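You operate a simulated robot arm through the tools that you are given. There is no shell and no other tool.

Carry out the task below with a simulated robot arm. There is one attempt and no reset: what you move stays moved.

Task
Press-test the yellow onion from the three-cup tray and tip it to FIRM or CULL as the dial shows.
Fine: set it in the cradle, swing the press arm over it to test and clear before tipping; SOFT goes to CULL; level the cradle again; leave the other two in their cups.

The check looks at the end state, three seconds after you hand in, the way a careful person would. Anything else that was tipped, shoved, dropped, spilled or broken makes it a failure.

Robot
A 7-joint arm with a two-finger gripper, fixed in place. Base frame: the origin is at the foot of the arm, x ahead of it, y to its left, z up; the work surface is at about z = 0. Readings come in mm, rad, newtons and seconds.
With the tool pointing down near the work surface it reaches from about 220 to 560 mm from the base axis. Its first joint turns from -2.897 to 2.897 rad. Payload 1.2 kg.
The TCP is the grasp point between the finger pads, 22 mm short of the fingertips. In the tool frame z runs along the fingers and y along their closing line. Largest opening 92 mm; the body of the gripper starts 65 mm behind the TCP.
Orientation is that of the tool frame in the base frame, as a unit quaternion [w, x, y, z]. With the fingers straight down and closing along the base's y, the tool's x points along the base's -x, its y along +y and its z along -z.

Tools
- The arm moves only by the tool move_arm. Its argument "increments" is a list of rows, each an object (a shift or turn left out is 0, a gripper value left out holds the last) with "xyz": the shift along the base's x, y, z in units of 500 mm (1.0 is 500 mm), a list of three; "turn": the turn, a rotation vector about the base's x, y, z in units of 90 degrees (1.0 is 90 degrees), a list of three; "grip": the opening, from 0 (shut) to 1 (fully open). In form: [{"xyz": [dx, dy, dz], "turn": [rx, ry, rz], "grip": grip}, ...]. A call has 1 to 20 rows; each row is the pose to reach, as a shift and turn from the pose commanded when the call began. A call with a number of a shift or a turn outside -1 to 1 is refused whole. A row lasts 0.2 s, in which the tool goes at most 50 mm and 0.15 rad; a call with a longer step from one row to the next is refused whole, and so is a gripper value outside its range. Where a pose cannot be reached the arm comes as near as it can. A force on the tool above 50 N (or 10 N above the force at the start of the call, whichever is more), or a blocked arm, ends the call early, and 0.2 s more pass. Each finger halts on what it meets, pressing with about 26 N; the grip force reading is that of the motor and also rises with nothing between the fingers. The clock runs only during rows and for 0.2 s after the last one: add rows that repeat a pose to give the fingers time. The reply holds the time, the measured pose of the TCP, the force on the tool along the base axes, the opening and the grip force, in the units named above and with some noise, with the torque about the TCP (base axes, N m) and any sound that the robot's microphone picked up.
- Cameras (640 x 400 px; columns grow to the right, rows downward): "scene" is fixed at [44.9, 655.5, 781.7]; the picture's right is [-0.95, -0.31, 0.00], its down [-0.13, 0.39, -0.91] and it looks along [0.28, -0.87, -0.41] (base axes); focal length 316 px, centre (320, 200). "wrist" rides on the gripper at [71, 19, -102] in the tool frame; the picture's right is [-0.26, 0.97, 0.00], its down [-0.75, -0.20, -0.62] and it looks along [-0.60, -0.16, 0.78] (tool axes); focal length 280 px, centre (320, 200). There is no depth. A picture from a camera that has moved, and an enlarged one, comes with that camera's place and axes in the base frame and with its lens. The place of the scene camera against the robot may be out by one fixed shift of up to 12 mm in any direction.
- camera(camera): a new picture of that camera. It takes no simulated time.
- inspect(camera, box): a new picture of the part [left, top, right, bottom] of that camera's present view, enlarged. It takes no simulated time.
- hand_in(): hands the job in; it is judged then, once.

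Nothing tells you positions but the pictures and the camera data. Unless the task says otherwise, let go and move clear before handing in.

The tools are called after "Emit:" as a command line: name --argument value ..., lists and objects as JSON in quotes. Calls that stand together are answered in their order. move_arm: Moves the arm, as the interface text tells. Its arguments: {"type":"object","properties":{"increments":{"type":"array"}},"required":["increments"]} The other tools are called the same way: camera (camera) takes a picture; inspect (camera, box) takes an enlarged picture of a part of a camera's view; hand_in () hands the job in.

At the start:

```text
time_s: 0.0
position: [280.3, -180.2, 441.9]
orientation: [0.0, 0.0, 1.0, -0.001]
contact_force: [0.3, -0.1, 0.2]
wrist_torque: [0.0, 0.01, 0.0]
opening: 91.8
grip_force: 0.1
```

scene: 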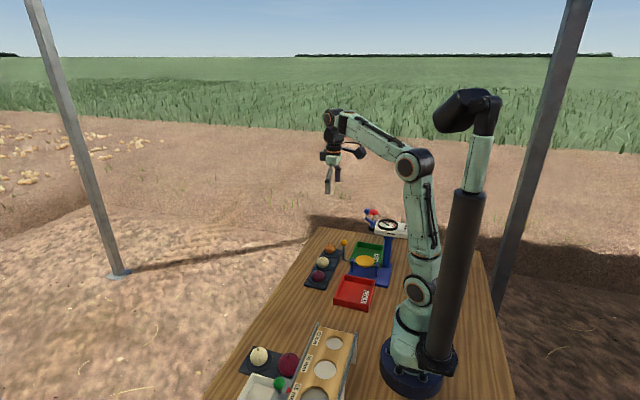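
wrist: 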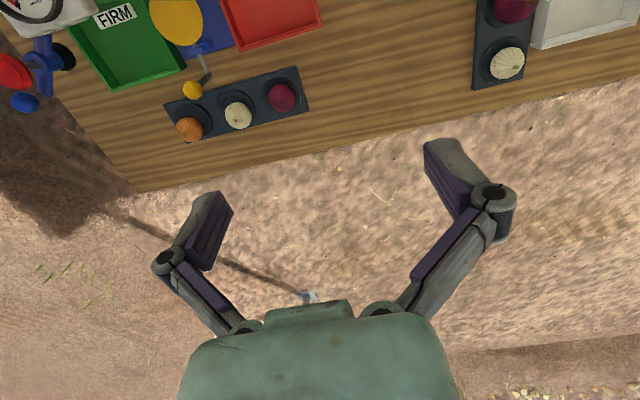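

I see a three-cup tray (an orange-ish, a white and a purple onion) near a cradle with red and green bins and a dial behind. I'll look closer before moving.

Emit:
inspect --camera "scene" --box '[290, 200, 430, 320]'

Emit:
inspect --camera "wrist" --box '[0, 0, 340, 200]'

Emit:
inspect --camera "scene" --box '[220, 310, 380, 400]'

```text
3.33 times, centred on (360, 260) of scene
camera zoom: at [44.9, 655.5, 781.7], right [-0.95, -0.31, 0.0], down [-0.13, 0.39, -0.91], along [0.28, -0.87, -0.41], focal length 1053 px, centre (187, 0)
```

zoom: 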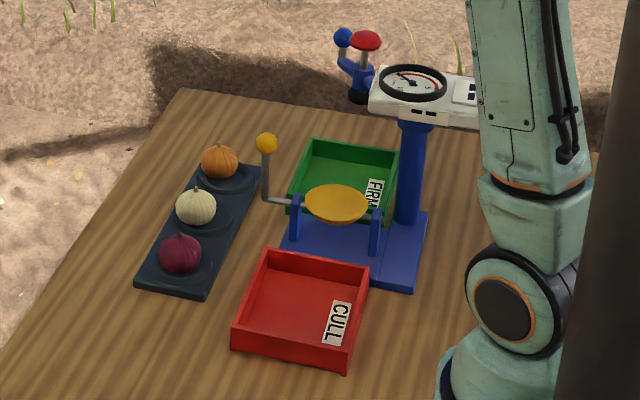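

```text
1.88 times, centred on (170, 100) of wrist
camera zoom: at [208.8, -160.3, 544.4], right [0.26, 0.97, 0.0], down [0.75, -0.2, 0.62], along [0.6, -0.16, -0.78], focal length 528 px, centre (602, 388)
```

zoom: 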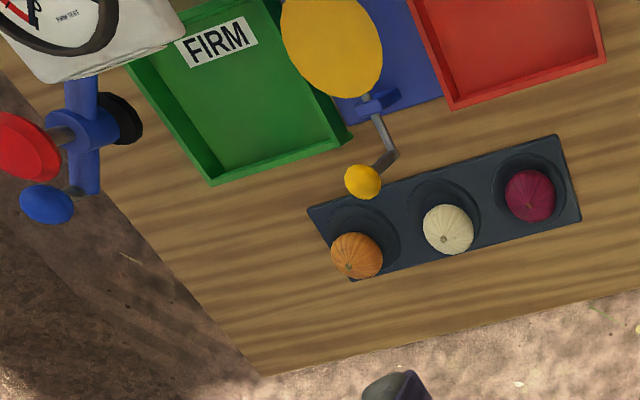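

```text
4.00 times, centred on (300, 355) of scene
camera zoom: at [44.9, 655.5, 781.7], right [-0.95, -0.31, 0.0], down [-0.13, 0.39, -0.91], along [0.28, -0.87, -0.41], focal length 1264 px, centre (400, -420)
```

zoom: 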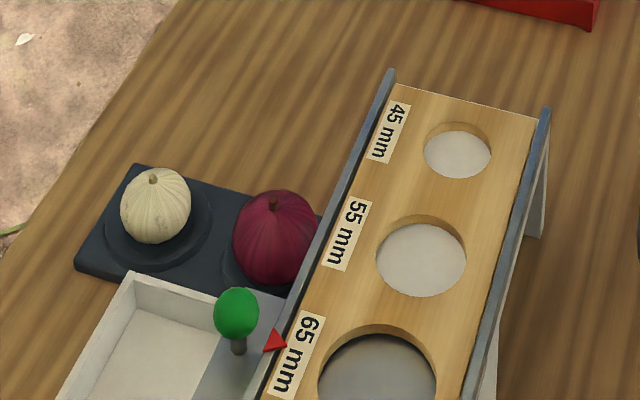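

The orange-brown onion at the far end (around x 365, y -460) is the yellow one. The cradle dish is around (200, -375). I'll turn the wrist camera toward the press station for a better view.

Emit:
move_arm --increments '[{"xyz": [-0.01, 0.005, 0.003], "turn": [0, 0, -0.09]}, {"xyz": [-0.02, 0.01, 0.006], "turn": [0, 0, -0.18]}, {"xyz": [-0.03, 0.015, 0.01], "turn": [0, 0, -0.27]}, {"xyz": [-0.04, 0.02, 0.012], "turn": [0, 0, -0.36]}, {"xyz": [-0.05, 0.025, 0.015], "turn": [0, 0, -0.45]}, {"xyz": [-0.06, 0.03, 0.018], "turn": [0, 0, -0.54]}, {"xyz": [-0.07, 0.035, 0.02], "turn": [0, 0, -0.63]}, {"xyz": [-0.08, 0.04, 0.02], "turn": [0, 0, -0.72]}, {"xyz": [-0.09, 0.045, 0.02], "turn": [0, 0, -0.81]}, {"xyz": [-0.1, 0.05, 0.02], "turn": [0, 0, -0.9]}, {"xyz": [-0.12, 0.06, 0.02], "turn": [0, 0, -0.98]}, {"xyz": [-0.12, 0.06, 0.02], "turn": [0, 0, -1]}, {"xyz": [-0.12, 0.06, 0.02], "turn": [0, 0, -1]}]'

Emit:
camera --camera "wrist"

Emit:
camera --camera "scene"

```text
time_s: 2.8
position: [219.0, -152.2, 452.2]
orientation: [-0.002, 0.708, 0.707, 0.0]
contact_force: [1.0, -0.5, 1.2]
wrist_torque: [-0.02, -0.01, 0.0]
opening: 91.9
grip_force: 0.0
```

```text
taken
camera wrist: at [238.7, -79.3, 555.2], right [0.96, -0.26, 0.0], down [-0.2, -0.75, 0.62], along [-0.17, -0.6, -0.78], focal length 280 px, centre (320, 200)
```

wrist: 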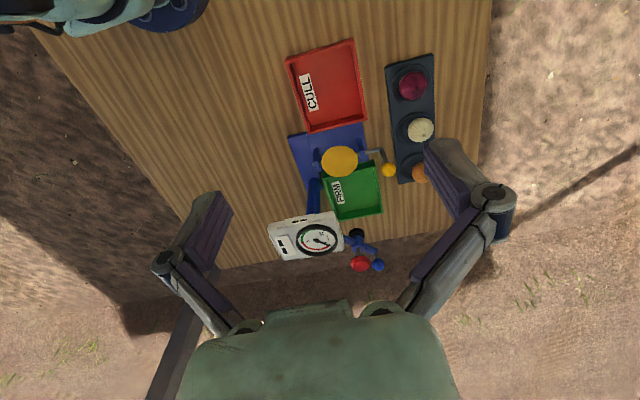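

```text
taken
```

scene: 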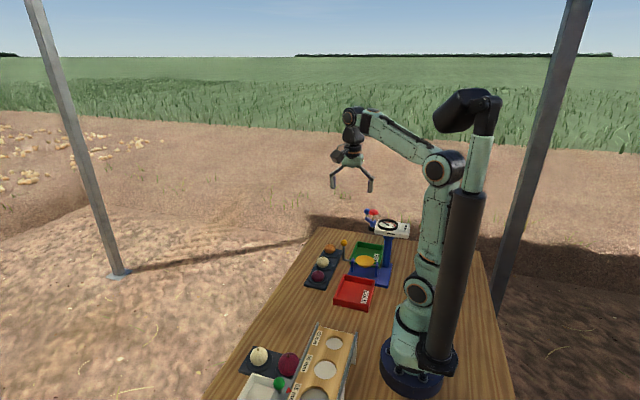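

Emit:
inspect --camera "wrist" --box '[250, 120, 450, 280]'

Emit:
inspect --camera "scene" --box '[330, 200, 430, 300]'

Emit:
inspect --camera "scene" --box '[350, 200, 420, 250]'

Emit:
inspect --camera "wrist" --box '[260, 190, 400, 280]'

```text
2.50 times, centred on (350, 200) of wrist
camera zoom: at [238.7, -79.3, 555.2], right [0.96, -0.26, 0.0], down [-0.2, -0.75, 0.62], along [-0.17, -0.6, -0.78], focal length 701 px, centre (245, 200)
```

zoom: 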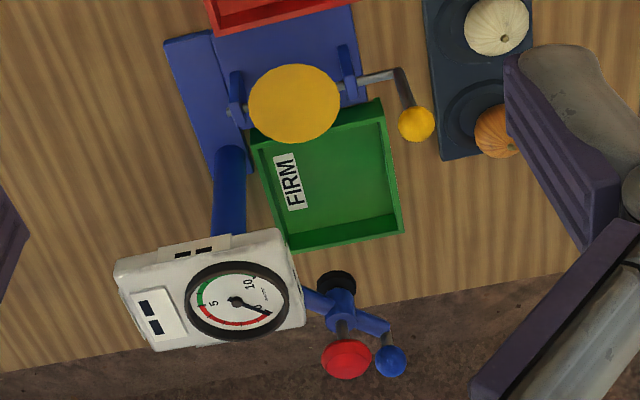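

```text
4.00 times, centred on (380, 250) of scene
camera zoom: at [44.9, 655.5, 781.7], right [-0.95, -0.31, 0.0], down [-0.13, 0.39, -0.91], along [0.28, -0.87, -0.41], focal length 1264 px, centre (80, 0)
```

zoom: 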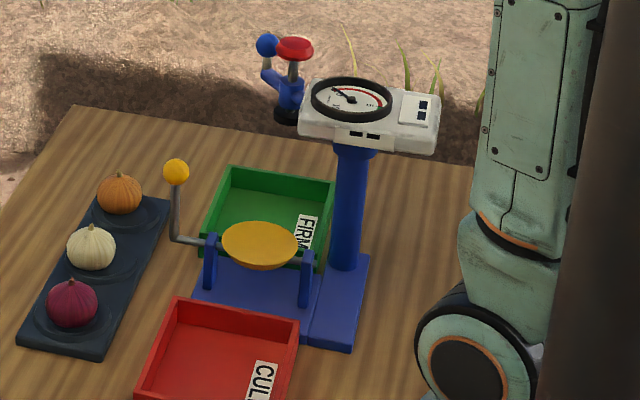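

```text
8.00 times, centred on (385, 225) of scene
camera zoom: at [44.9, 655.5, 781.7], right [-0.95, -0.31, 0.0], down [-0.13, 0.39, -0.91], along [0.28, -0.87, -0.41], focal length 2528 px, centre (-200, 0)
```

zoom: 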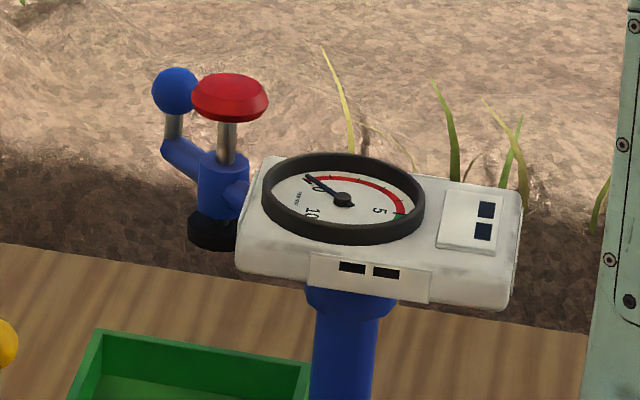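

```text
4.44 times, centred on (330, 235) of wrist
camera zoom: at [238.7, -79.3, 555.2], right [0.96, -0.26, 0.0], down [-0.2, -0.75, 0.62], along [-0.17, -0.6, -0.78], focal length 1246 px, centre (276, 44)
```

zoom: 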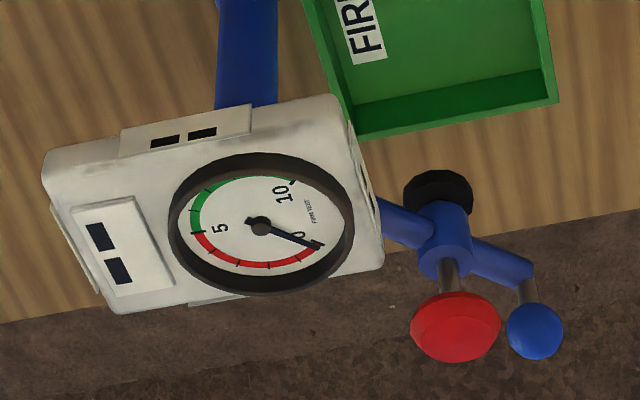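

The station: dish at about (200, -379, 58), crank knob (286, -373, 126), press arm's red button about (200, -527, 200) with its blue knob at (234, -567, 179). Next I move above the yellow onion (about 370, -471), fingers closing along the radial line, and see how far the arm reaches.

Emit:
move_arm --increments '[{"xyz": [0.026, -0.05, -0.03], "turn": [0, 0, -0.05]}, {"xyz": [0.052, -0.1, -0.06], "turn": [0, 0, -0.1]}, {"xyz": [0.078, -0.15, -0.09], "turn": [0, 0, -0.15]}, {"xyz": [0.104, -0.2, -0.12], "turn": [0, 0, -0.2]}, {"xyz": [0.13, -0.26, -0.15], "turn": [0, 0, -0.25]}, {"xyz": [0.156, -0.32, -0.18], "turn": [0, 0, -0.3]}, {"xyz": [0.182, -0.38, -0.22], "turn": [0, 0, -0.36]}, {"xyz": [0.208, -0.44, -0.26], "turn": [0, 0, -0.42]}, {"xyz": [0.234, -0.5, -0.3], "turn": [0, 0, -0.47]}, {"xyz": [0.26, -0.56, -0.34], "turn": [0, 0, -0.52]}, {"xyz": [0.286, -0.61, -0.38], "turn": [0, 0, -0.55]}, {"xyz": [0.302, -0.638, -0.4], "turn": [0, 0, -0.578]}, {"xyz": [0.302, -0.638, -0.4], "turn": [0, 0, -0.578]}, {"xyz": [0.302, -0.638, -0.4], "turn": [0, 0, -0.578]}]'

Emit:
camera --camera "wrist"

Emit:
camera --camera "scene"

```text
time_s: 5.8
position: [338.1, -424.3, 241.2]
orientation: [-0.001, 0.944, 0.331, 0.0]
contact_force: [0.2, -0.1, -0.8]
wrist_torque: [0.01, 0.0, -0.02]
opening: 91.8
grip_force: 0.0
out of reach, approached as far as the arm can: row 10, 11, 12, 13, 14
```

```text
taken
camera wrist: at [404.6, -395.0, 343.8], right [0.4, -0.92, 0.0], down [-0.72, -0.31, 0.62], along [-0.57, -0.25, -0.78], focal length 280 px, centre (320, 200)
```

wrist: 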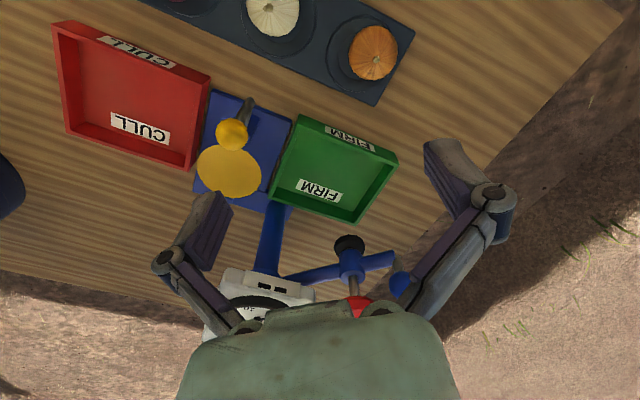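

```text
taken
```

scene: 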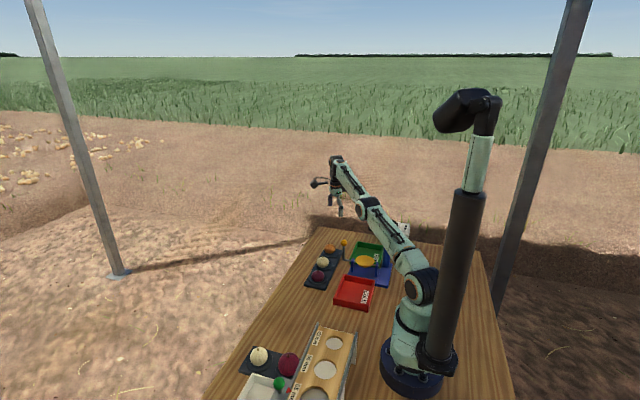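

The arm tops out near radius 545 with the tool vertical at this height, so I'll need to tilt the tool outward to reach the onion at (370, -470). Let me look closely at the tray and the hand first.

Emit:
inspect --camera "wrist" --box '[200, 0, 440, 150]'

Emit:
inspect --camera "scene" --box '[290, 150, 430, 250]'

Emit:
inspect --camera "scene" --box '[295, 235, 365, 295]'

```text
2.67 times, centred on (320, 75) of wrist
camera zoom: at [404.6, -395.0, 343.8], right [0.4, -0.92, 0.0], down [-0.72, -0.31, 0.62], along [-0.57, -0.25, -0.78], focal length 748 px, centre (320, 533)
```

zoom: 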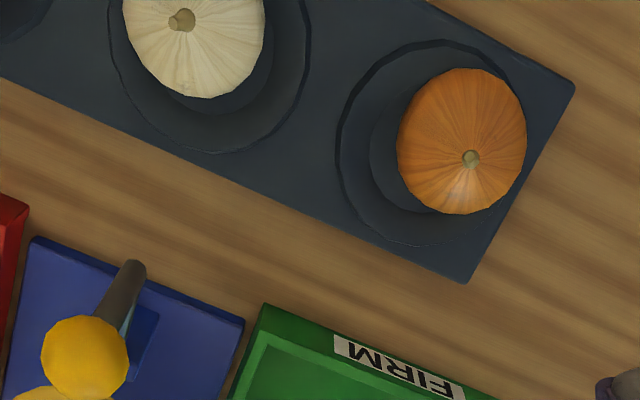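

```text
4.00 times, centred on (360, 200) of scene
camera zoom: at [44.9, 655.5, 781.7], right [-0.95, -0.31, 0.0], down [-0.13, 0.39, -0.91], along [0.28, -0.87, -0.41], focal length 1264 px, centre (160, 200)
```

zoom: 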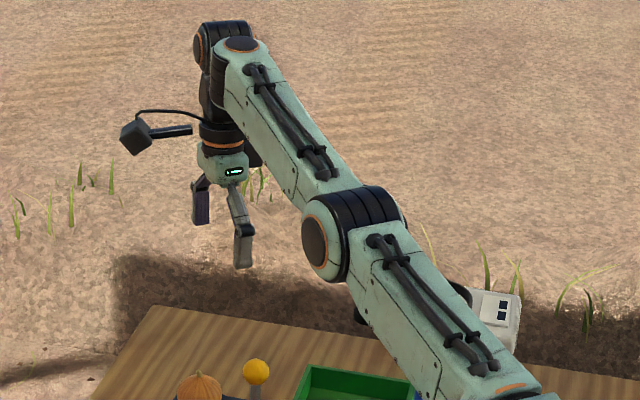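

```text
6.67 times, centred on (330, 265) of scene
camera zoom: at [44.9, 655.5, 781.7], right [-0.95, -0.31, 0.0], down [-0.13, 0.39, -0.91], along [0.28, -0.87, -0.41], focal length 2107 px, centre (253, -233)
```

zoom: 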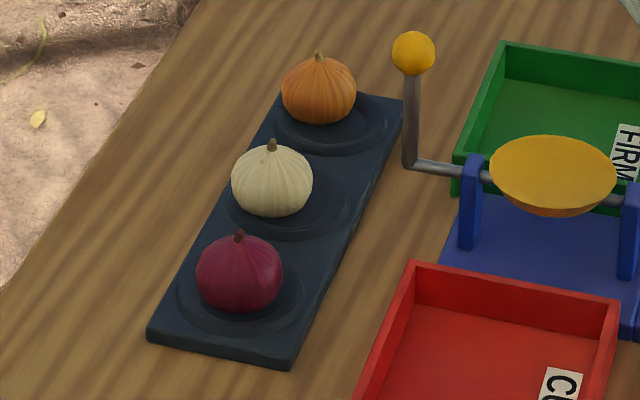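

The onion is about 50 mm wide with its centre near z 27, and the wrist camera is a physical box I must keep clear. I'll back in slightly, return to the yaw that closes along x, then tilt the tool 20° outward at height.

Emit:
move_arm --increments '[{"xyz": [-0.01, 0.02, 0], "turn": [0, 0, 0.08]}, {"xyz": [-0.02, 0.04, 0], "turn": [0, 0, 0.16]}, {"xyz": [-0.03, 0.06, 0], "turn": [0, 0, 0.24]}, {"xyz": [-0.04, 0.08, 0], "turn": [0, 0, 0.32]}, {"xyz": [-0.05, 0.1, 0], "turn": [0, 0, 0.4]}, {"xyz": [-0.06, 0.12, 0], "turn": [0, 0, 0.48]}, {"xyz": [-0.06, 0.12, 0], "turn": [0, 0, 0.55]}, {"xyz": [-0.06, 0.12, 0], "turn": [0, 0, 0.578]}, {"xyz": [-0.06, 0.12, 0], "turn": [0, 0, 0.578]}]'

```text
time_s: 7.8
position: [309.1, -365.2, 239.4]
orientation: [0.0, 0.707, 0.708, -0.001]
contact_force: [-0.4, 0.5, -0.5]
wrist_torque: [0.02, 0.0, -0.03]
opening: 92.0
grip_force: 0.0
```

Emit:
move_arm --increments '[{"xyz": [0.03, -0.03, 0], "turn": [-0.08, 0, 0]}, {"xyz": [0.06, -0.07, 0], "turn": [-0.16, 0, 0]}, {"xyz": [0.09, -0.11, 0], "turn": [-0.222, 0, 0]}, {"xyz": [0.123, -0.16, 0], "turn": [-0.222, 0, 0]}, {"xyz": [0.123, -0.199, -0.05], "turn": [-0.222, 0, 0]}, {"xyz": [0.123, -0.199, -0.1], "turn": [-0.222, 0, 0]}, {"xyz": [0.123, -0.199, -0.15], "turn": [-0.222, 0, 0]}, {"xyz": [0.123, -0.199, -0.2], "turn": [-0.222, 0, 0]}, {"xyz": [0.123, -0.199, -0.2], "turn": [-0.222, 0, 0]}]'

Emit:
camera --camera "wrist"

Emit:
inspect --camera "scene" --box '[270, 170, 430, 300]'

```text
time_s: 9.8
position: [369.4, -464.1, 143.0]
orientation: [0.122, 0.696, 0.697, -0.123]
contact_force: [-0.3, -0.3, 0.2]
wrist_torque: [-0.02, 0.01, -0.01]
opening: 91.9
grip_force: 0.1
```

```text
taken
camera wrist: at [388.5, -362.9, 213.8], right [0.97, -0.25, 0.09], down [-0.2, -0.49, 0.84], along [-0.16, -0.83, -0.53], focal length 280 px, centre (320, 200)
```

wrist: 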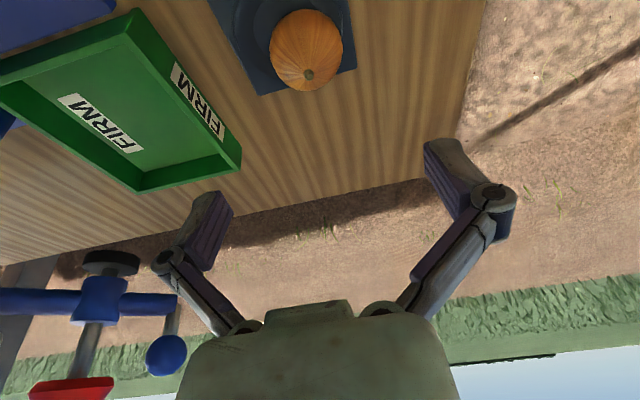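

```text
3.08 times, centred on (350, 235) of scene
camera zoom: at [44.9, 655.5, 781.7], right [-0.95, -0.31, 0.0], down [-0.13, 0.39, -0.91], along [0.28, -0.87, -0.41], focal length 972 px, centre (228, 92)
```

zoom: 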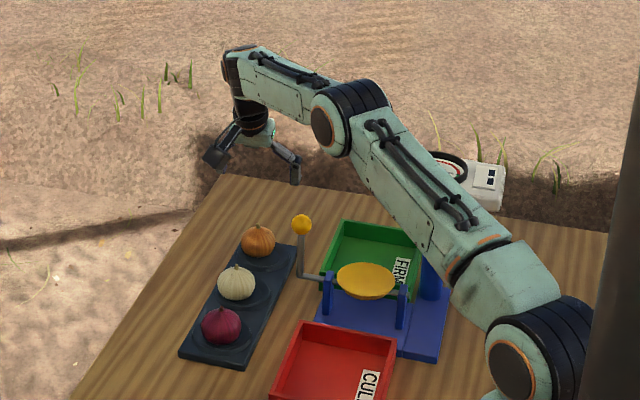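

The arm reaches with the tilt, and the onion's centre comes out at (370, -468, 27). Descending in stages.

Emit:
move_arm --increments '[{"xyz": [0.001, 0.0, -0.04]}, {"xyz": [0.001, 0.0, -0.08]}, {"xyz": [0.001, 0.0, -0.12]}, {"xyz": [0.001, 0.0, -0.15]}, {"xyz": [0.001, 0.0, -0.15]}]'

Emit:
camera --camera "wrist"

Emit:
inspect --camera "scene" --box '[270, 170, 430, 300]'

```text
time_s: 11.0
position: [371.2, -462.7, 66.7]
orientation: [0.121, 0.696, 0.697, -0.123]
contact_force: [0.3, -0.4, -0.4]
wrist_torque: [0.0, 0.0, 0.03]
opening: 91.9
grip_force: 0.0
```

```text
taken
camera wrist: at [389.8, -362.2, 137.8], right [0.97, -0.25, 0.09], down [-0.2, -0.49, 0.84], along [-0.16, -0.83, -0.53], focal length 280 px, centre (320, 200)
```

wrist: 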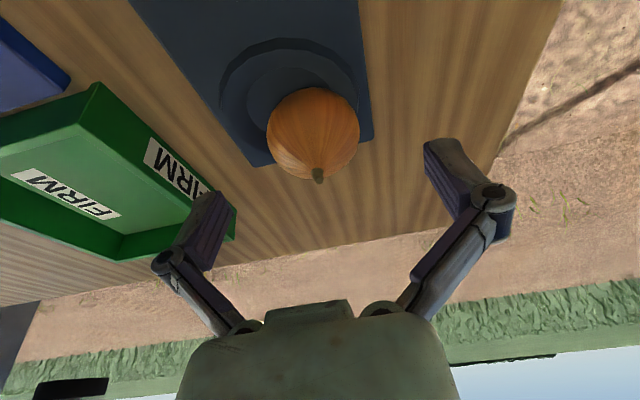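

```text
3.08 times, centred on (350, 235) of scene
camera zoom: at [44.9, 655.5, 781.7], right [-0.95, -0.31, 0.0], down [-0.13, 0.39, -0.91], along [0.28, -0.87, -0.41], focal length 972 px, centre (228, 92)
```

zoom: 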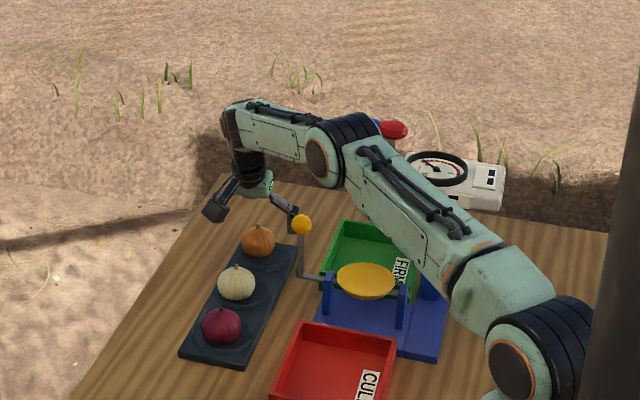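

Emit:
move_arm --increments '[{"xyz": [-0.002, -0.002, -0.02]}, {"xyz": [-0.002, -0.002, -0.04]}, {"xyz": [-0.002, -0.002, -0.05]}, {"xyz": [-0.002, -0.002, -0.05]}]'

Emit:
inspect --camera "scene" --box '[300, 200, 370, 270]'

Emit:
camera --camera "wrist"

```text
time_s: 12.0
position: [367.8, -465.7, 41.3]
orientation: [0.122, 0.697, 0.696, -0.124]
contact_force: [0.0, 0.8, -0.5]
wrist_torque: [-0.01, 0.02, 0.02]
opening: 92.0
grip_force: 0.0
```

```text
5.71 times, centred on (335, 235) of scene
camera zoom: at [44.9, 655.5, 781.7], right [-0.95, -0.31, 0.0], down [-0.13, 0.39, -0.91], along [0.28, -0.87, -0.41], focal length 1806 px, centre (234, 0)
```

zoom: 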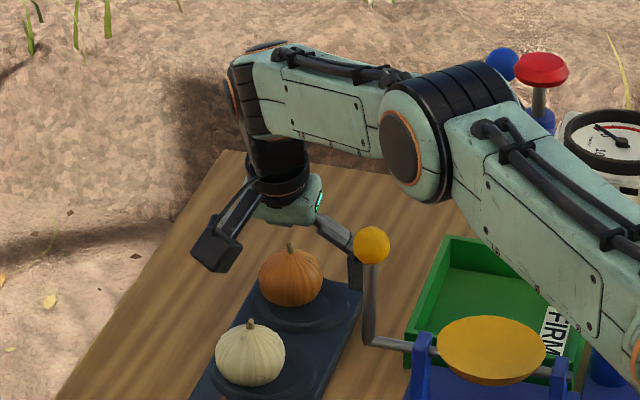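

```text
taken
camera wrist: at [387.1, -363.9, 113.5], right [0.97, -0.25, 0.09], down [-0.2, -0.49, 0.84], along [-0.16, -0.83, -0.53], focal length 280 px, centre (320, 200)
```

wrist: 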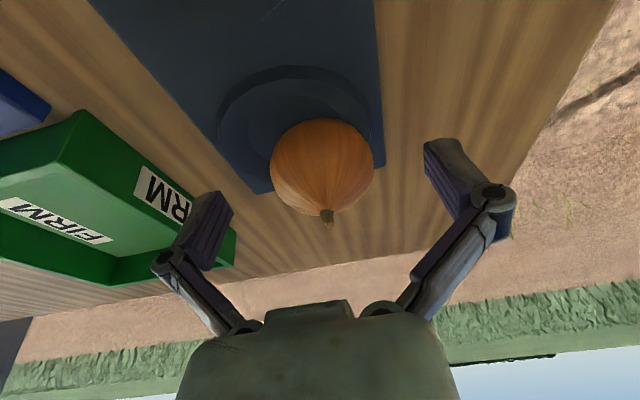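

The onion sits centered between the open fingers with clearance from the tray. Closing on it.

Emit:
move_arm --increments '[{"xyz": [0.001, 0, -0.004], "grip": 1}, {"xyz": [0.001, 0, -0.004], "grip": 0.7}, {"xyz": [0.001, 0, -0.004], "grip": 0.4}, {"xyz": [0.001, 0, -0.004], "grip": 0.3}, {"xyz": [0.001, 0, -0.004], "grip": 0.3}, {"xyz": [0.001, 0, -0.004], "grip": 0.3}]'

Emit:
camera --camera "wrist"

```text
time_s: 13.4
position: [368.8, -466.9, 40.1]
orientation: [0.122, 0.696, 0.697, -0.122]
contact_force: [0.2, 0.1, 7.3]
wrist_torque: [0.02, -0.06, 0.01]
opening: 47.4
grip_force: 25.8
```

```text
taken
camera wrist: at [387.8, -364.3, 112.2], right [0.97, -0.25, 0.09], down [-0.2, -0.49, 0.85], along [-0.16, -0.83, -0.53], focal length 280 px, centre (320, 200)
```

wrist: 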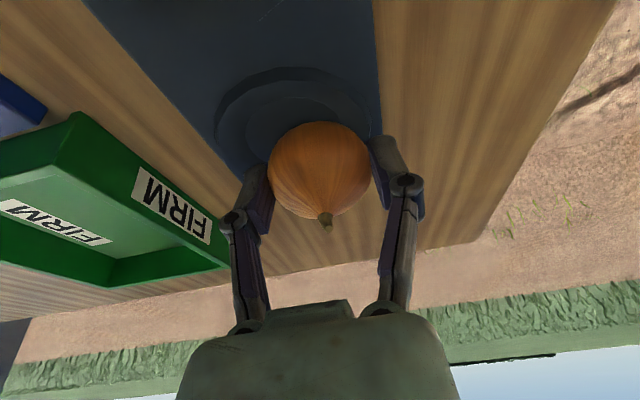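

Gripped at 47 mm. Lifting straight up.

Emit:
move_arm --increments '[{"xyz": [0, 0, 0.02]}, {"xyz": [0, 0, 0.05]}, {"xyz": [0, 0, 0.09]}, {"xyz": [0, 0, 0.14]}, {"xyz": [0, 0, 0.2]}, {"xyz": [0, 0, 0.27]}, {"xyz": [0, 0, 0.34]}, {"xyz": [0, 0, 0.34]}]'

Emit:
camera --camera "wrist"

Emit:
camera --camera "scene"

```text
time_s: 15.2
position: [368.2, -464.9, 209.9]
orientation: [0.122, 0.697, 0.696, -0.123]
contact_force: [0.2, -0.3, 0.5]
wrist_torque: [0.0, 0.01, 0.0]
opening: 47.2
grip_force: 25.8
```

```text
taken
camera wrist: at [386.9, -363.2, 281.6], right [0.97, -0.25, 0.09], down [-0.2, -0.49, 0.84], along [-0.16, -0.83, -0.53], focal length 280 px, centre (320, 200)
```

wrist: 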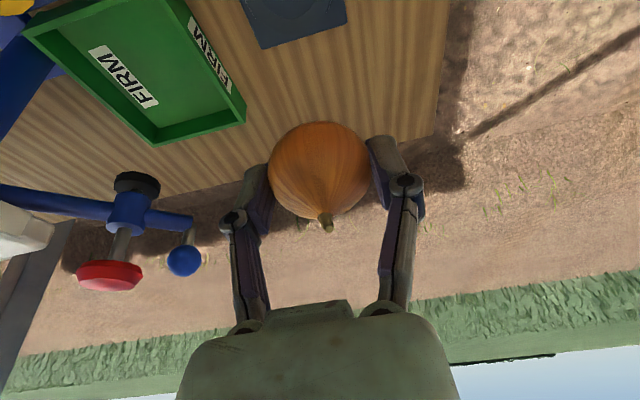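

```text
taken
```

scene: 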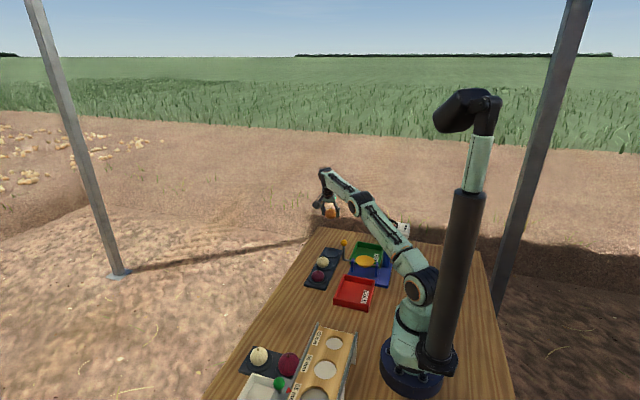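

The onion is held cleanly. Now moving over the dish with the tool vertical, staying high.

Emit:
move_arm --increments '[{"xyz": [-0.02, 0.015, 0.04]}, {"xyz": [-0.06, 0.04, 0.08], "turn": [0.04, 0, 0]}, {"xyz": [-0.11, 0.065, 0.1], "turn": [0.09, 0, 0]}, {"xyz": [-0.16, 0.09, 0.1], "turn": [0.14, 0, 0]}, {"xyz": [-0.21, 0.115, 0.1], "turn": [0.19, 0, 0]}, {"xyz": [-0.26, 0.14, 0.1], "turn": [0.222, 0, 0]}, {"xyz": [-0.31, 0.165, 0.1], "turn": [0.222, 0, 0]}, {"xyz": [-0.336, 0.182, 0.1], "turn": [0.222, 0, 0]}, {"xyz": [-0.336, 0.182, 0.1], "turn": [0.222, 0, 0]}]'

Emit:
camera --camera "wrist"

Emit:
inspect --camera "scene" --box '[290, 170, 450, 300]'

```text
time_s: 17.2
position: [200.4, -375.5, 260.6]
orientation: [-0.001, 0.707, 0.707, -0.001]
contact_force: [0.2, -0.3, -1.4]
wrist_torque: [0.04, -0.01, 0.0]
opening: 47.3
grip_force: 25.6
```

```text
taken
camera wrist: at [218.3, -303.8, 362.0], right [0.97, -0.26, 0.0], down [-0.2, -0.75, 0.62], along [-0.16, -0.6, -0.78], focal length 280 px, centre (320, 200)
```

wrist: 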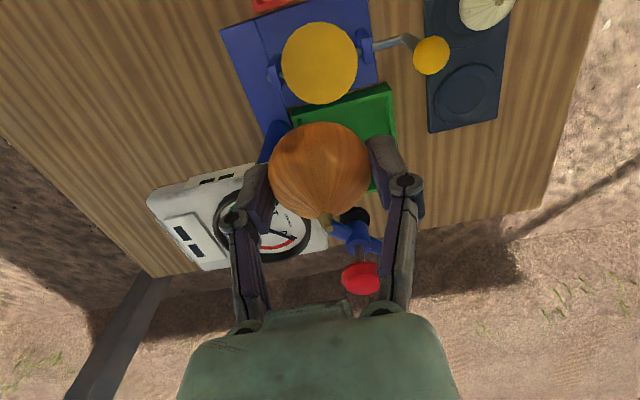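

```text
3.08 times, centred on (370, 235) of scene
camera zoom: at [44.9, 655.5, 781.7], right [-0.95, -0.31, 0.0], down [-0.13, 0.39, -0.91], along [0.28, -0.87, -0.41], focal length 972 px, centre (166, 92)
```

zoom: 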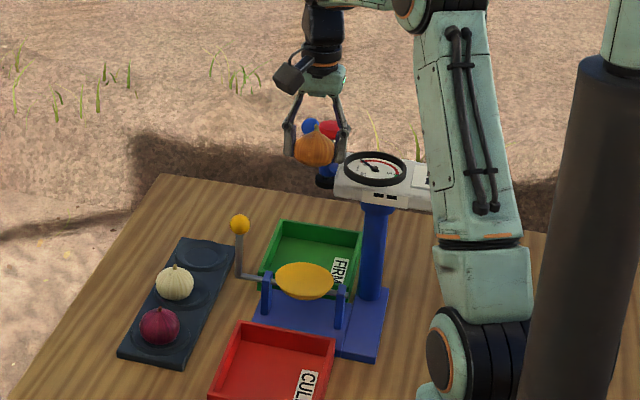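

Dish centre works out at about (200.5, -368, 65). I'll lower with a slight 10° lean so the hand stays clear of the dial head.

Emit:
move_arm --increments '[{"xyz": [0, 0.019, -0.05], "turn": [-0.06, 0, 0]}, {"xyz": [0, 0.019, -0.11], "turn": [-0.111, 0, 0]}, {"xyz": [0, 0.019, -0.17], "turn": [-0.111, 0, 0]}, {"xyz": [0, 0.019, -0.23], "turn": [-0.111, 0, 0]}, {"xyz": [0, 0.019, -0.27], "turn": [-0.111, 0, 0]}, {"xyz": [0, 0.019, -0.29], "turn": [-0.111, 0, 0]}, {"xyz": [0, 0.019, -0.29], "turn": [-0.111, 0, 0]}]'

Emit:
camera --camera "wrist"

Emit:
inspect --camera "scene" --box '[320, 190, 430, 290]'

```text
time_s: 18.8
position: [201.2, -365.3, 114.8]
orientation: [0.061, 0.705, 0.704, -0.062]
contact_force: [0.6, -1.2, -0.7]
wrist_torque: [-0.02, 0.02, -0.01]
opening: 47.1
grip_force: 25.6
```

```text
taken
camera wrist: at [220.5, -277.0, 203.0], right [0.97, -0.26, 0.04], down [-0.2, -0.63, 0.75], along [-0.16, -0.73, -0.66], focal length 280 px, centre (320, 200)
```

wrist: 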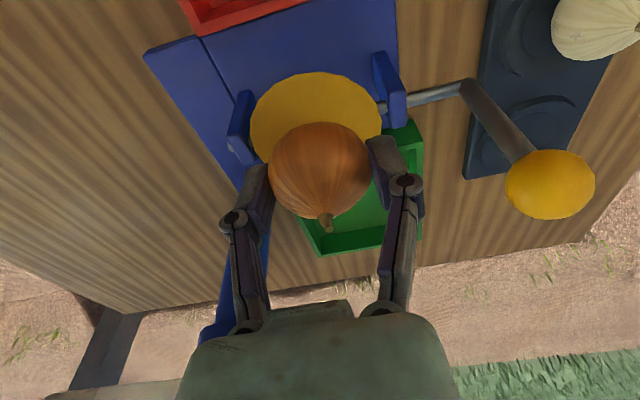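

```text
4.00 times, centred on (375, 240) of scene
camera zoom: at [44.9, 655.5, 781.7], right [-0.95, -0.31, 0.0], down [-0.13, 0.39, -0.91], along [0.28, -0.87, -0.41], focal length 1264 px, centre (100, 40)
```

zoom: 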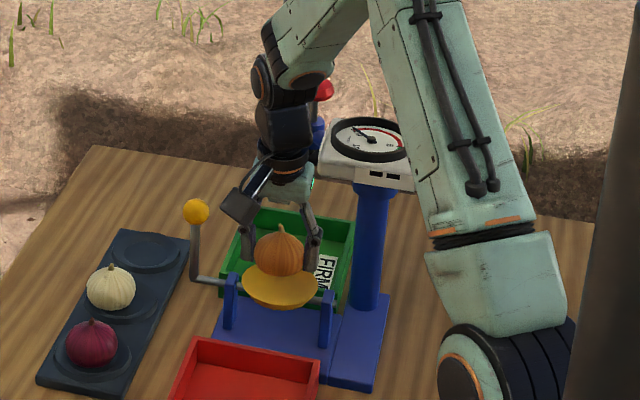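

Emit:
move_arm --increments '[{"xyz": [0.001, -0.004, -0.012]}, {"xyz": [0.001, -0.004, -0.024]}, {"xyz": [0.001, -0.004, -0.034]}, {"xyz": [0.001, -0.004, -0.034]}]'

Emit:
inspect --camera "scene" --box '[340, 220, 400, 280]'

Emit:
camera --camera "wrist"

```text
time_s: 19.8
position: [203.0, -367.6, 96.6]
orientation: [0.061, 0.705, 0.704, -0.062]
contact_force: [0.5, -0.9, -1.2]
wrist_torque: [0.0, -0.01, -0.04]
opening: 47.2
grip_force: 26.4
```

```text
6.67 times, centred on (370, 250) of scene
camera zoom: at [44.9, 655.5, 781.7], right [-0.95, -0.31, 0.0], down [-0.13, 0.39, -0.91], along [0.28, -0.87, -0.41], focal length 2107 px, centre (-13, -133)
```

zoom: 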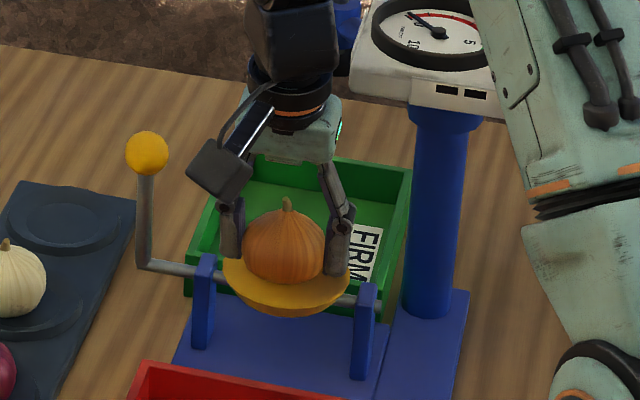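

```text
taken
camera wrist: at [220.8, -279.6, 185.4], right [0.97, -0.26, 0.04], down [-0.2, -0.63, 0.75], along [-0.16, -0.73, -0.66], focal length 280 px, centre (320, 200)
```

wrist: 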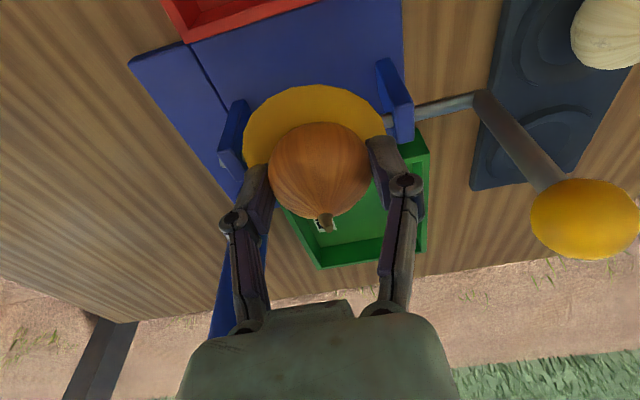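

Emit:
move_arm --increments '[{"xyz": [-0.002, 0, -0.004]}, {"xyz": [-0.002, 0, -0.008]}, {"xyz": [-0.002, 0, -0.01]}, {"xyz": [-0.002, 0, -0.01]}]'

Emit:
inspect --camera "scene" --box '[350, 235, 390, 265]'

```text
time_s: 20.8
position: [201.3, -368.8, 93.1]
orientation: [0.063, 0.704, 0.704, -0.063]
contact_force: [2.2, -5.2, 20.9]
wrist_torque: [-0.18, -0.01, 0.05]
opening: 47.2
grip_force: 26.1
```

```text
13.33 times, centred on (370, 250) of scene
camera zoom: at [44.9, 655.5, 781.7], right [-0.95, -0.31, 0.0], down [-0.13, 0.39, -0.91], along [0.28, -0.87, -0.41], focal length 4213 px, centre (-347, -467)
```

zoom: 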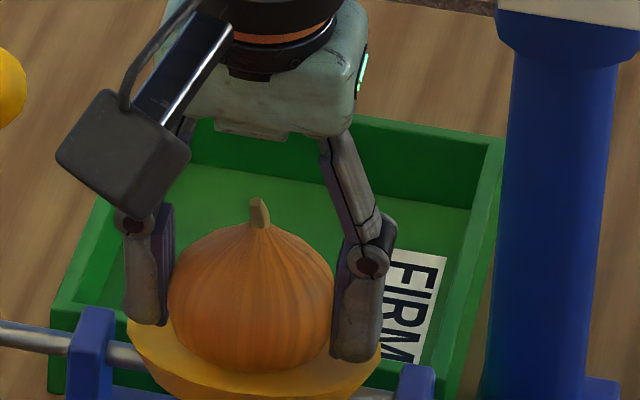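

Emit:
move_arm --increments '[{"xyz": [0, -0.003, 0.002]}, {"xyz": [0, -0.006, 0.004]}, {"xyz": [0, -0.006, 0.004]}]'

Emit:
camera --camera "wrist"

```text
time_s: 21.6
position: [199.3, -369.4, 93.2]
orientation: [0.058, 0.705, 0.705, -0.061]
contact_force: [-0.6, -0.2, -0.1]
wrist_torque: [-0.01, 0.01, -0.01]
opening: 46.6
grip_force: 26.5
```

```text
taken
camera wrist: at [218.6, -282.0, 182.3], right [0.97, -0.26, 0.04], down [-0.2, -0.64, 0.74], along [-0.17, -0.73, -0.67], focal length 280 px, centre (320, 200)
```

wrist: 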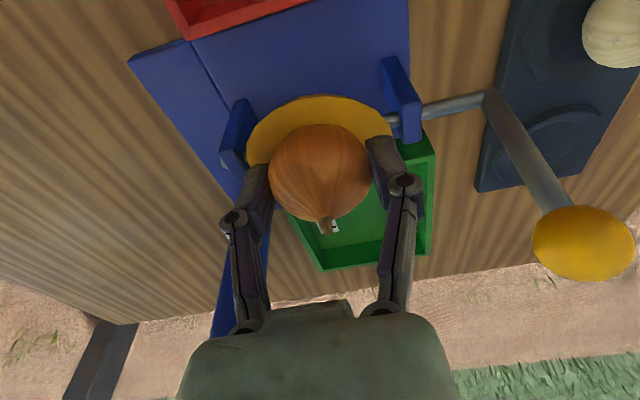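

Contact confirmed the onion rests in the bowl; I've relieved the force. Easing down a hair and opening gently.

Emit:
move_arm --increments '[{"xyz": [0.001, 0, -0.002]}, {"xyz": [0.001, 0, -0.002], "grip": 0.52}, {"xyz": [0.001, 0, -0.002], "grip": 0.56}, {"xyz": [0.001, 0, -0.002], "grip": 0.6}, {"xyz": [0.001, 0, -0.002], "grip": 0.64}, {"xyz": [0.001, 0, -0.002], "grip": 0.68}, {"xyz": [0.001, 0, -0.002], "grip": 0.68}]'

Emit:
camera --camera "wrist"

Emit:
inspect --camera "scene" --box '[340, 220, 400, 280]'

```text
time_s: 23.2
position: [200.5, -370.8, 94.5]
orientation: [0.06, 0.705, 0.704, -0.063]
contact_force: [0.0, -2.4, 2.3]
wrist_torque: [-0.01, -0.04, -0.03]
opening: 62.7
grip_force: 0.2
```

```text
taken
camera wrist: at [219.7, -283.1, 181.8], right [0.97, -0.26, 0.04], down [-0.2, -0.63, 0.75], along [-0.16, -0.73, -0.66], focal length 280 px, centre (320, 200)
```

wrist: 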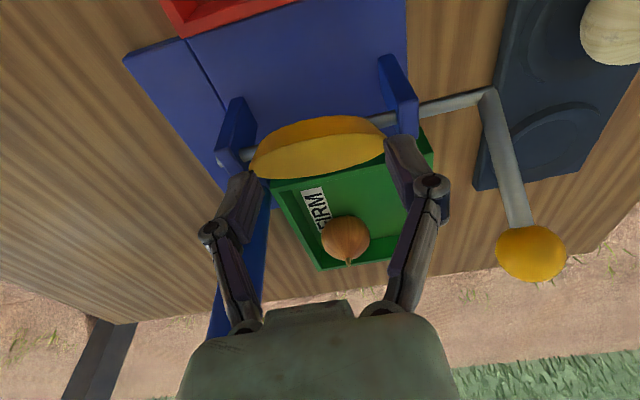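

```text
6.67 times, centred on (370, 250) of scene
camera zoom: at [44.9, 655.5, 781.7], right [-0.95, -0.31, 0.0], down [-0.13, 0.39, -0.91], along [0.28, -0.87, -0.41], focal length 2107 px, centre (-13, -133)
```

zoom: 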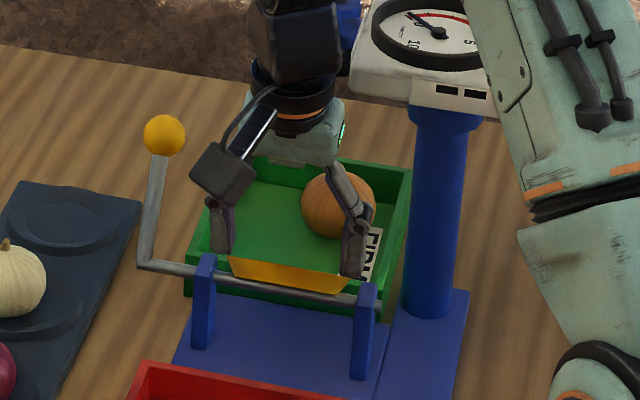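

The cradle turned under the onion when I released it, and the onion rolled into the FIRM bin untested. I'll lift clear and look at the state before recovering it.

Emit:
move_arm --increments '[{"xyz": [0, 0.01, 0.01]}, {"xyz": [0, 0.02, 0.03]}, {"xyz": [0, 0.03, 0.07]}, {"xyz": [0, 0.05, 0.12]}, {"xyz": [0, 0.07, 0.18]}, {"xyz": [0, 0.08, 0.24]}, {"xyz": [0, 0.08, 0.3]}, {"xyz": [0, 0.08, 0.3]}]'

Emit:
camera --camera "wrist"

Emit:
inspect --camera "scene" --box '[320, 200, 420, 290]'

```text
time_s: 25.0
position: [201.0, -328.9, 244.5]
orientation: [0.06, 0.704, 0.705, -0.062]
contact_force: [0.6, 0.1, -0.3]
wrist_torque: [0.03, 0.01, -0.02]
opening: 62.7
grip_force: 0.1
```

```text
taken
camera wrist: at [219.0, -241.3, 332.7], right [0.97, -0.26, 0.04], down [-0.2, -0.63, 0.75], along [-0.16, -0.73, -0.66], focal length 280 px, centre (320, 200)
```

wrist: 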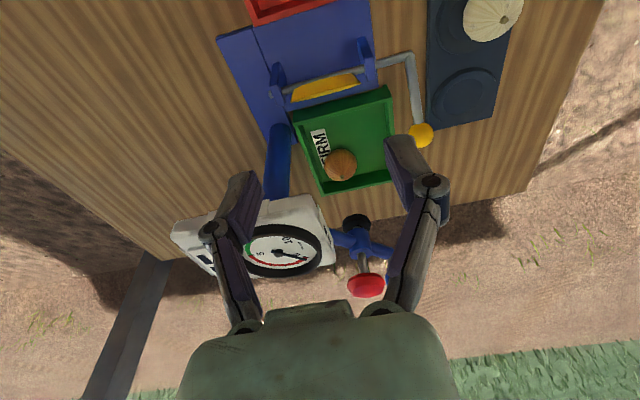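

```text
4.44 times, centred on (370, 245) of scene
camera zoom: at [44.9, 655.5, 781.7], right [-0.95, -0.31, 0.0], down [-0.13, 0.39, -0.91], along [0.28, -0.87, -0.41], focal length 1404 px, centre (98, 0)
```

zoom: 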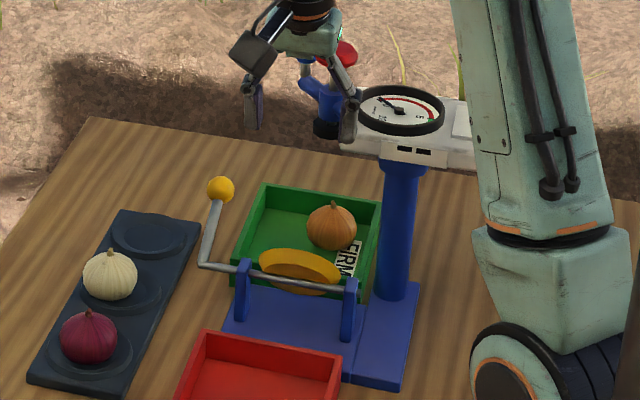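

Emit:
inspect --camera "wrist" --box '[210, 20, 450, 200]'

Emit:
inspect --camera "scene" --box '[335, 230, 405, 290]'

```text
2.22 times, centred on (330, 110) of wrist
camera zoom: at [219.0, -241.3, 332.7], right [0.97, -0.26, 0.04], down [-0.2, -0.63, 0.75], along [-0.16, -0.73, -0.66], focal length 623 px, centre (298, 400)
```

zoom: 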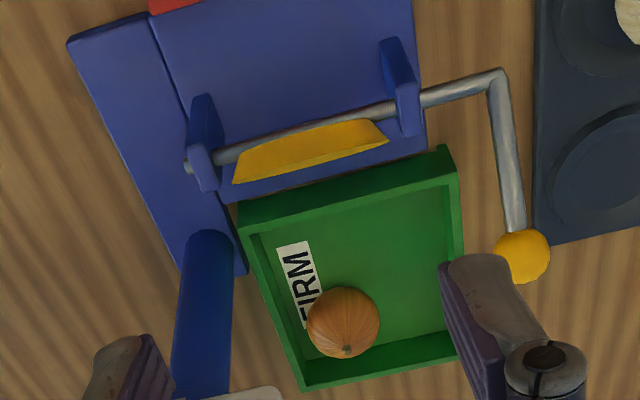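

```text
6.67 times, centred on (370, 260) of scene
camera zoom: at [44.9, 655.5, 781.7], right [-0.95, -0.31, 0.0], down [-0.13, 0.39, -0.91], along [0.28, -0.87, -0.41], focal length 2107 px, centre (-13, -200)
```

zoom: 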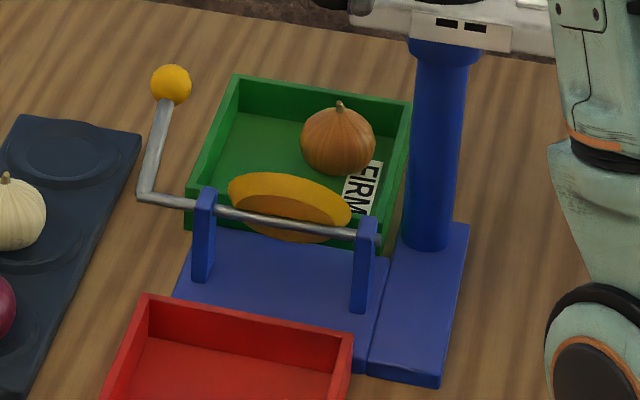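

The onion sits safely in the bin. The cradle shaft (about y -372, z 50) runs under the dish, so the press I gave it on set-down turned it, and it is now tipped towards FIRM. First I'll level the empty cradle by pushing its yellow knob with closed fingers, starting behind it (knob now about 289, -445, 84).

Emit:
move_arm --increments '[{"xyz": [0.06, -0.02, 0], "grip": 0.4}, {"xyz": [0.12, -0.06, -0.03], "grip": 0.2}, {"xyz": [0.176, -0.12, -0.08], "grip": 0}, {"xyz": [0.176, -0.18, -0.13], "grip": 0}, {"xyz": [0.176, -0.24, -0.17], "grip": 0}, {"xyz": [0.176, -0.3, -0.17], "grip": 0}, {"xyz": [0.176, -0.3, -0.17], "grip": 0}]'

Emit:
camera --camera "wrist"

Emit:
inspect --camera "scene" --box '[320, 200, 420, 290]'

```text
time_s: 26.6
position: [288.4, -479.8, 159.0]
orientation: [0.061, 0.705, 0.704, -0.062]
contact_force: [-0.3, -0.7, 0.1]
wrist_torque: [-0.01, 0.04, 0.01]
opening: 0.0
grip_force: 26.2
```

```text
taken
camera wrist: at [306.5, -392.4, 247.0], right [0.97, -0.26, 0.04], down [-0.2, -0.63, 0.75], along [-0.16, -0.73, -0.66], focal length 280 px, centre (320, 200)
```

wrist: 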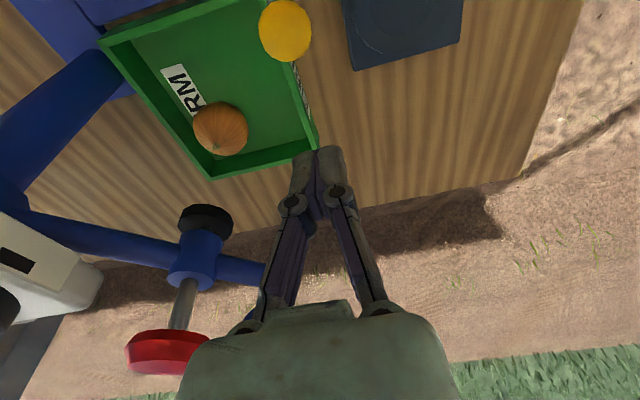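

```text
4.44 times, centred on (370, 245) of scene
camera zoom: at [44.9, 655.5, 781.7], right [-0.95, -0.31, 0.0], down [-0.13, 0.39, -0.91], along [0.28, -0.87, -0.41], focal length 1404 px, centre (98, 0)
```

zoom: 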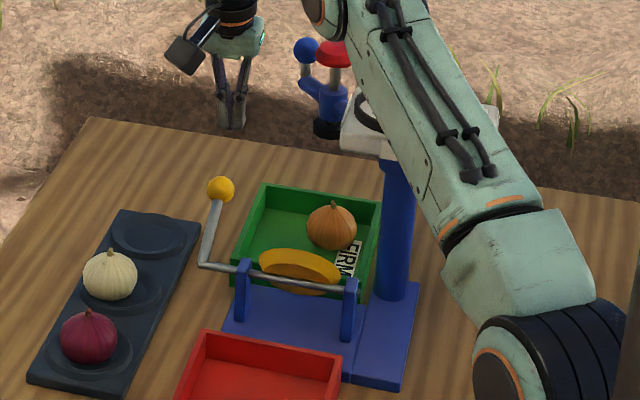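

Knob triangulates to about (285, -434, 98), shaft centre about y -371, z 52. I'll descend behind it and push along the arc toward upright, stopping short to check.

Emit:
move_arm --increments '[{"xyz": [-0.006, 0, -0.04]}, {"xyz": [-0.006, 0, -0.08]}, {"xyz": [-0.006, 0, -0.106]}, {"xyz": [-0.006, 0.03, -0.106]}, {"xyz": [-0.006, 0.056, -0.106]}, {"xyz": [-0.006, 0.072, -0.088]}, {"xyz": [-0.006, 0.09, -0.072]}, {"xyz": [-0.006, 0.112, -0.058]}, {"xyz": [-0.006, 0.132, -0.05]}, {"xyz": [-0.006, 0.132, -0.05]}]'

Emit:
camera --camera "wrist"

Emit:
inspect --camera "scene" --box '[320, 200, 420, 290]'

```text
time_s: 28.8
position: [287.8, -413.2, 133.5]
orientation: [0.061, 0.704, 0.705, -0.062]
contact_force: [-0.6, 0.4, 0.0]
wrist_torque: [-0.02, 0.01, 0.01]
opening: 0.2
grip_force: 28.0
```

```text
taken
camera wrist: at [305.8, -325.4, 221.9], right [0.97, -0.26, 0.04], down [-0.2, -0.63, 0.75], along [-0.16, -0.73, -0.66], focal length 280 px, centre (320, 200)
```

wrist: 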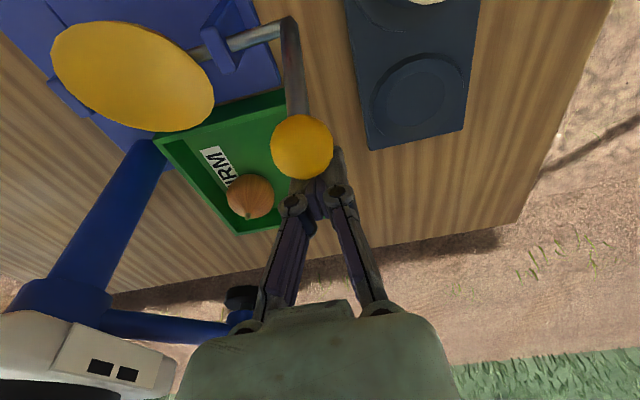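

```text
4.44 times, centred on (370, 245) of scene
camera zoom: at [44.9, 655.5, 781.7], right [-0.95, -0.31, 0.0], down [-0.13, 0.39, -0.91], along [0.28, -0.87, -0.41], focal length 1404 px, centre (98, 0)
```

zoom: 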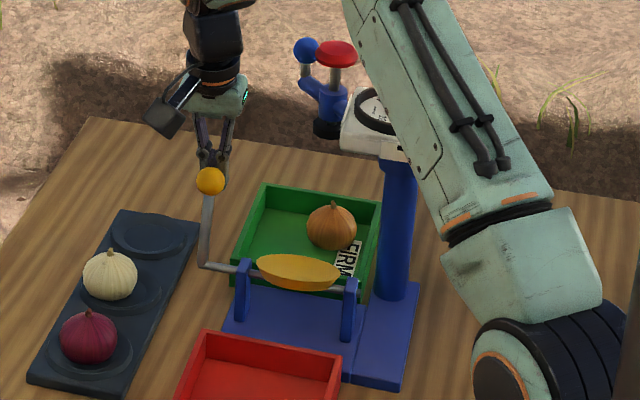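

The knob follows with almost no force. Pushing further toward vertical, then comparing with the initial picture.

Emit:
move_arm --increments '[{"xyz": [0, 0.012, 0.004]}, {"xyz": [0, 0.024, 0.008]}, {"xyz": [0, 0.034, 0.01]}, {"xyz": [0, 0.034, 0.01]}]'

Emit:
inspect --camera "scene" --box '[330, 200, 430, 300]'

Emit:
camera --camera "wrist"

```text
time_s: 29.8
position: [287.9, -398.2, 138.1]
orientation: [0.061, 0.704, 0.705, -0.063]
contact_force: [0.4, 0.5, -0.5]
wrist_torque: [-0.03, 0.01, 0.0]
opening: 0.0
grip_force: 27.9
```

```text
4.00 times, centred on (380, 250) of scene
camera zoom: at [44.9, 655.5, 781.7], right [-0.95, -0.31, 0.0], down [-0.13, 0.39, -0.91], along [0.28, -0.87, -0.41], focal length 1264 px, centre (80, 0)
```

zoom: 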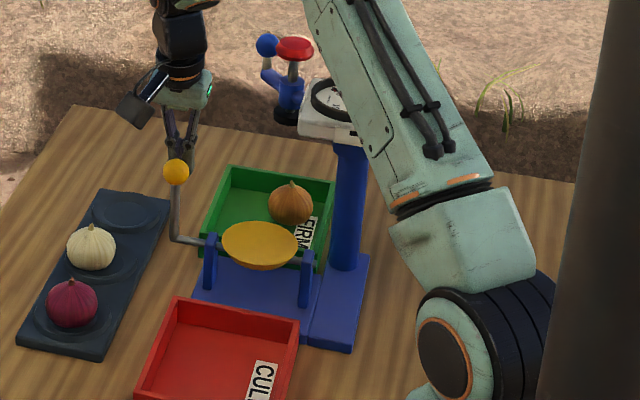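

```text
taken
camera wrist: at [305.6, -309.6, 226.3], right [0.97, -0.26, 0.04], down [-0.2, -0.63, 0.75], along [-0.16, -0.73, -0.66], focal length 280 px, centre (320, 200)
```

wrist: 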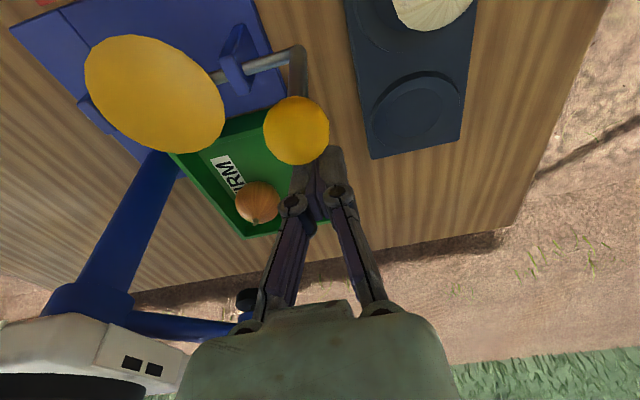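

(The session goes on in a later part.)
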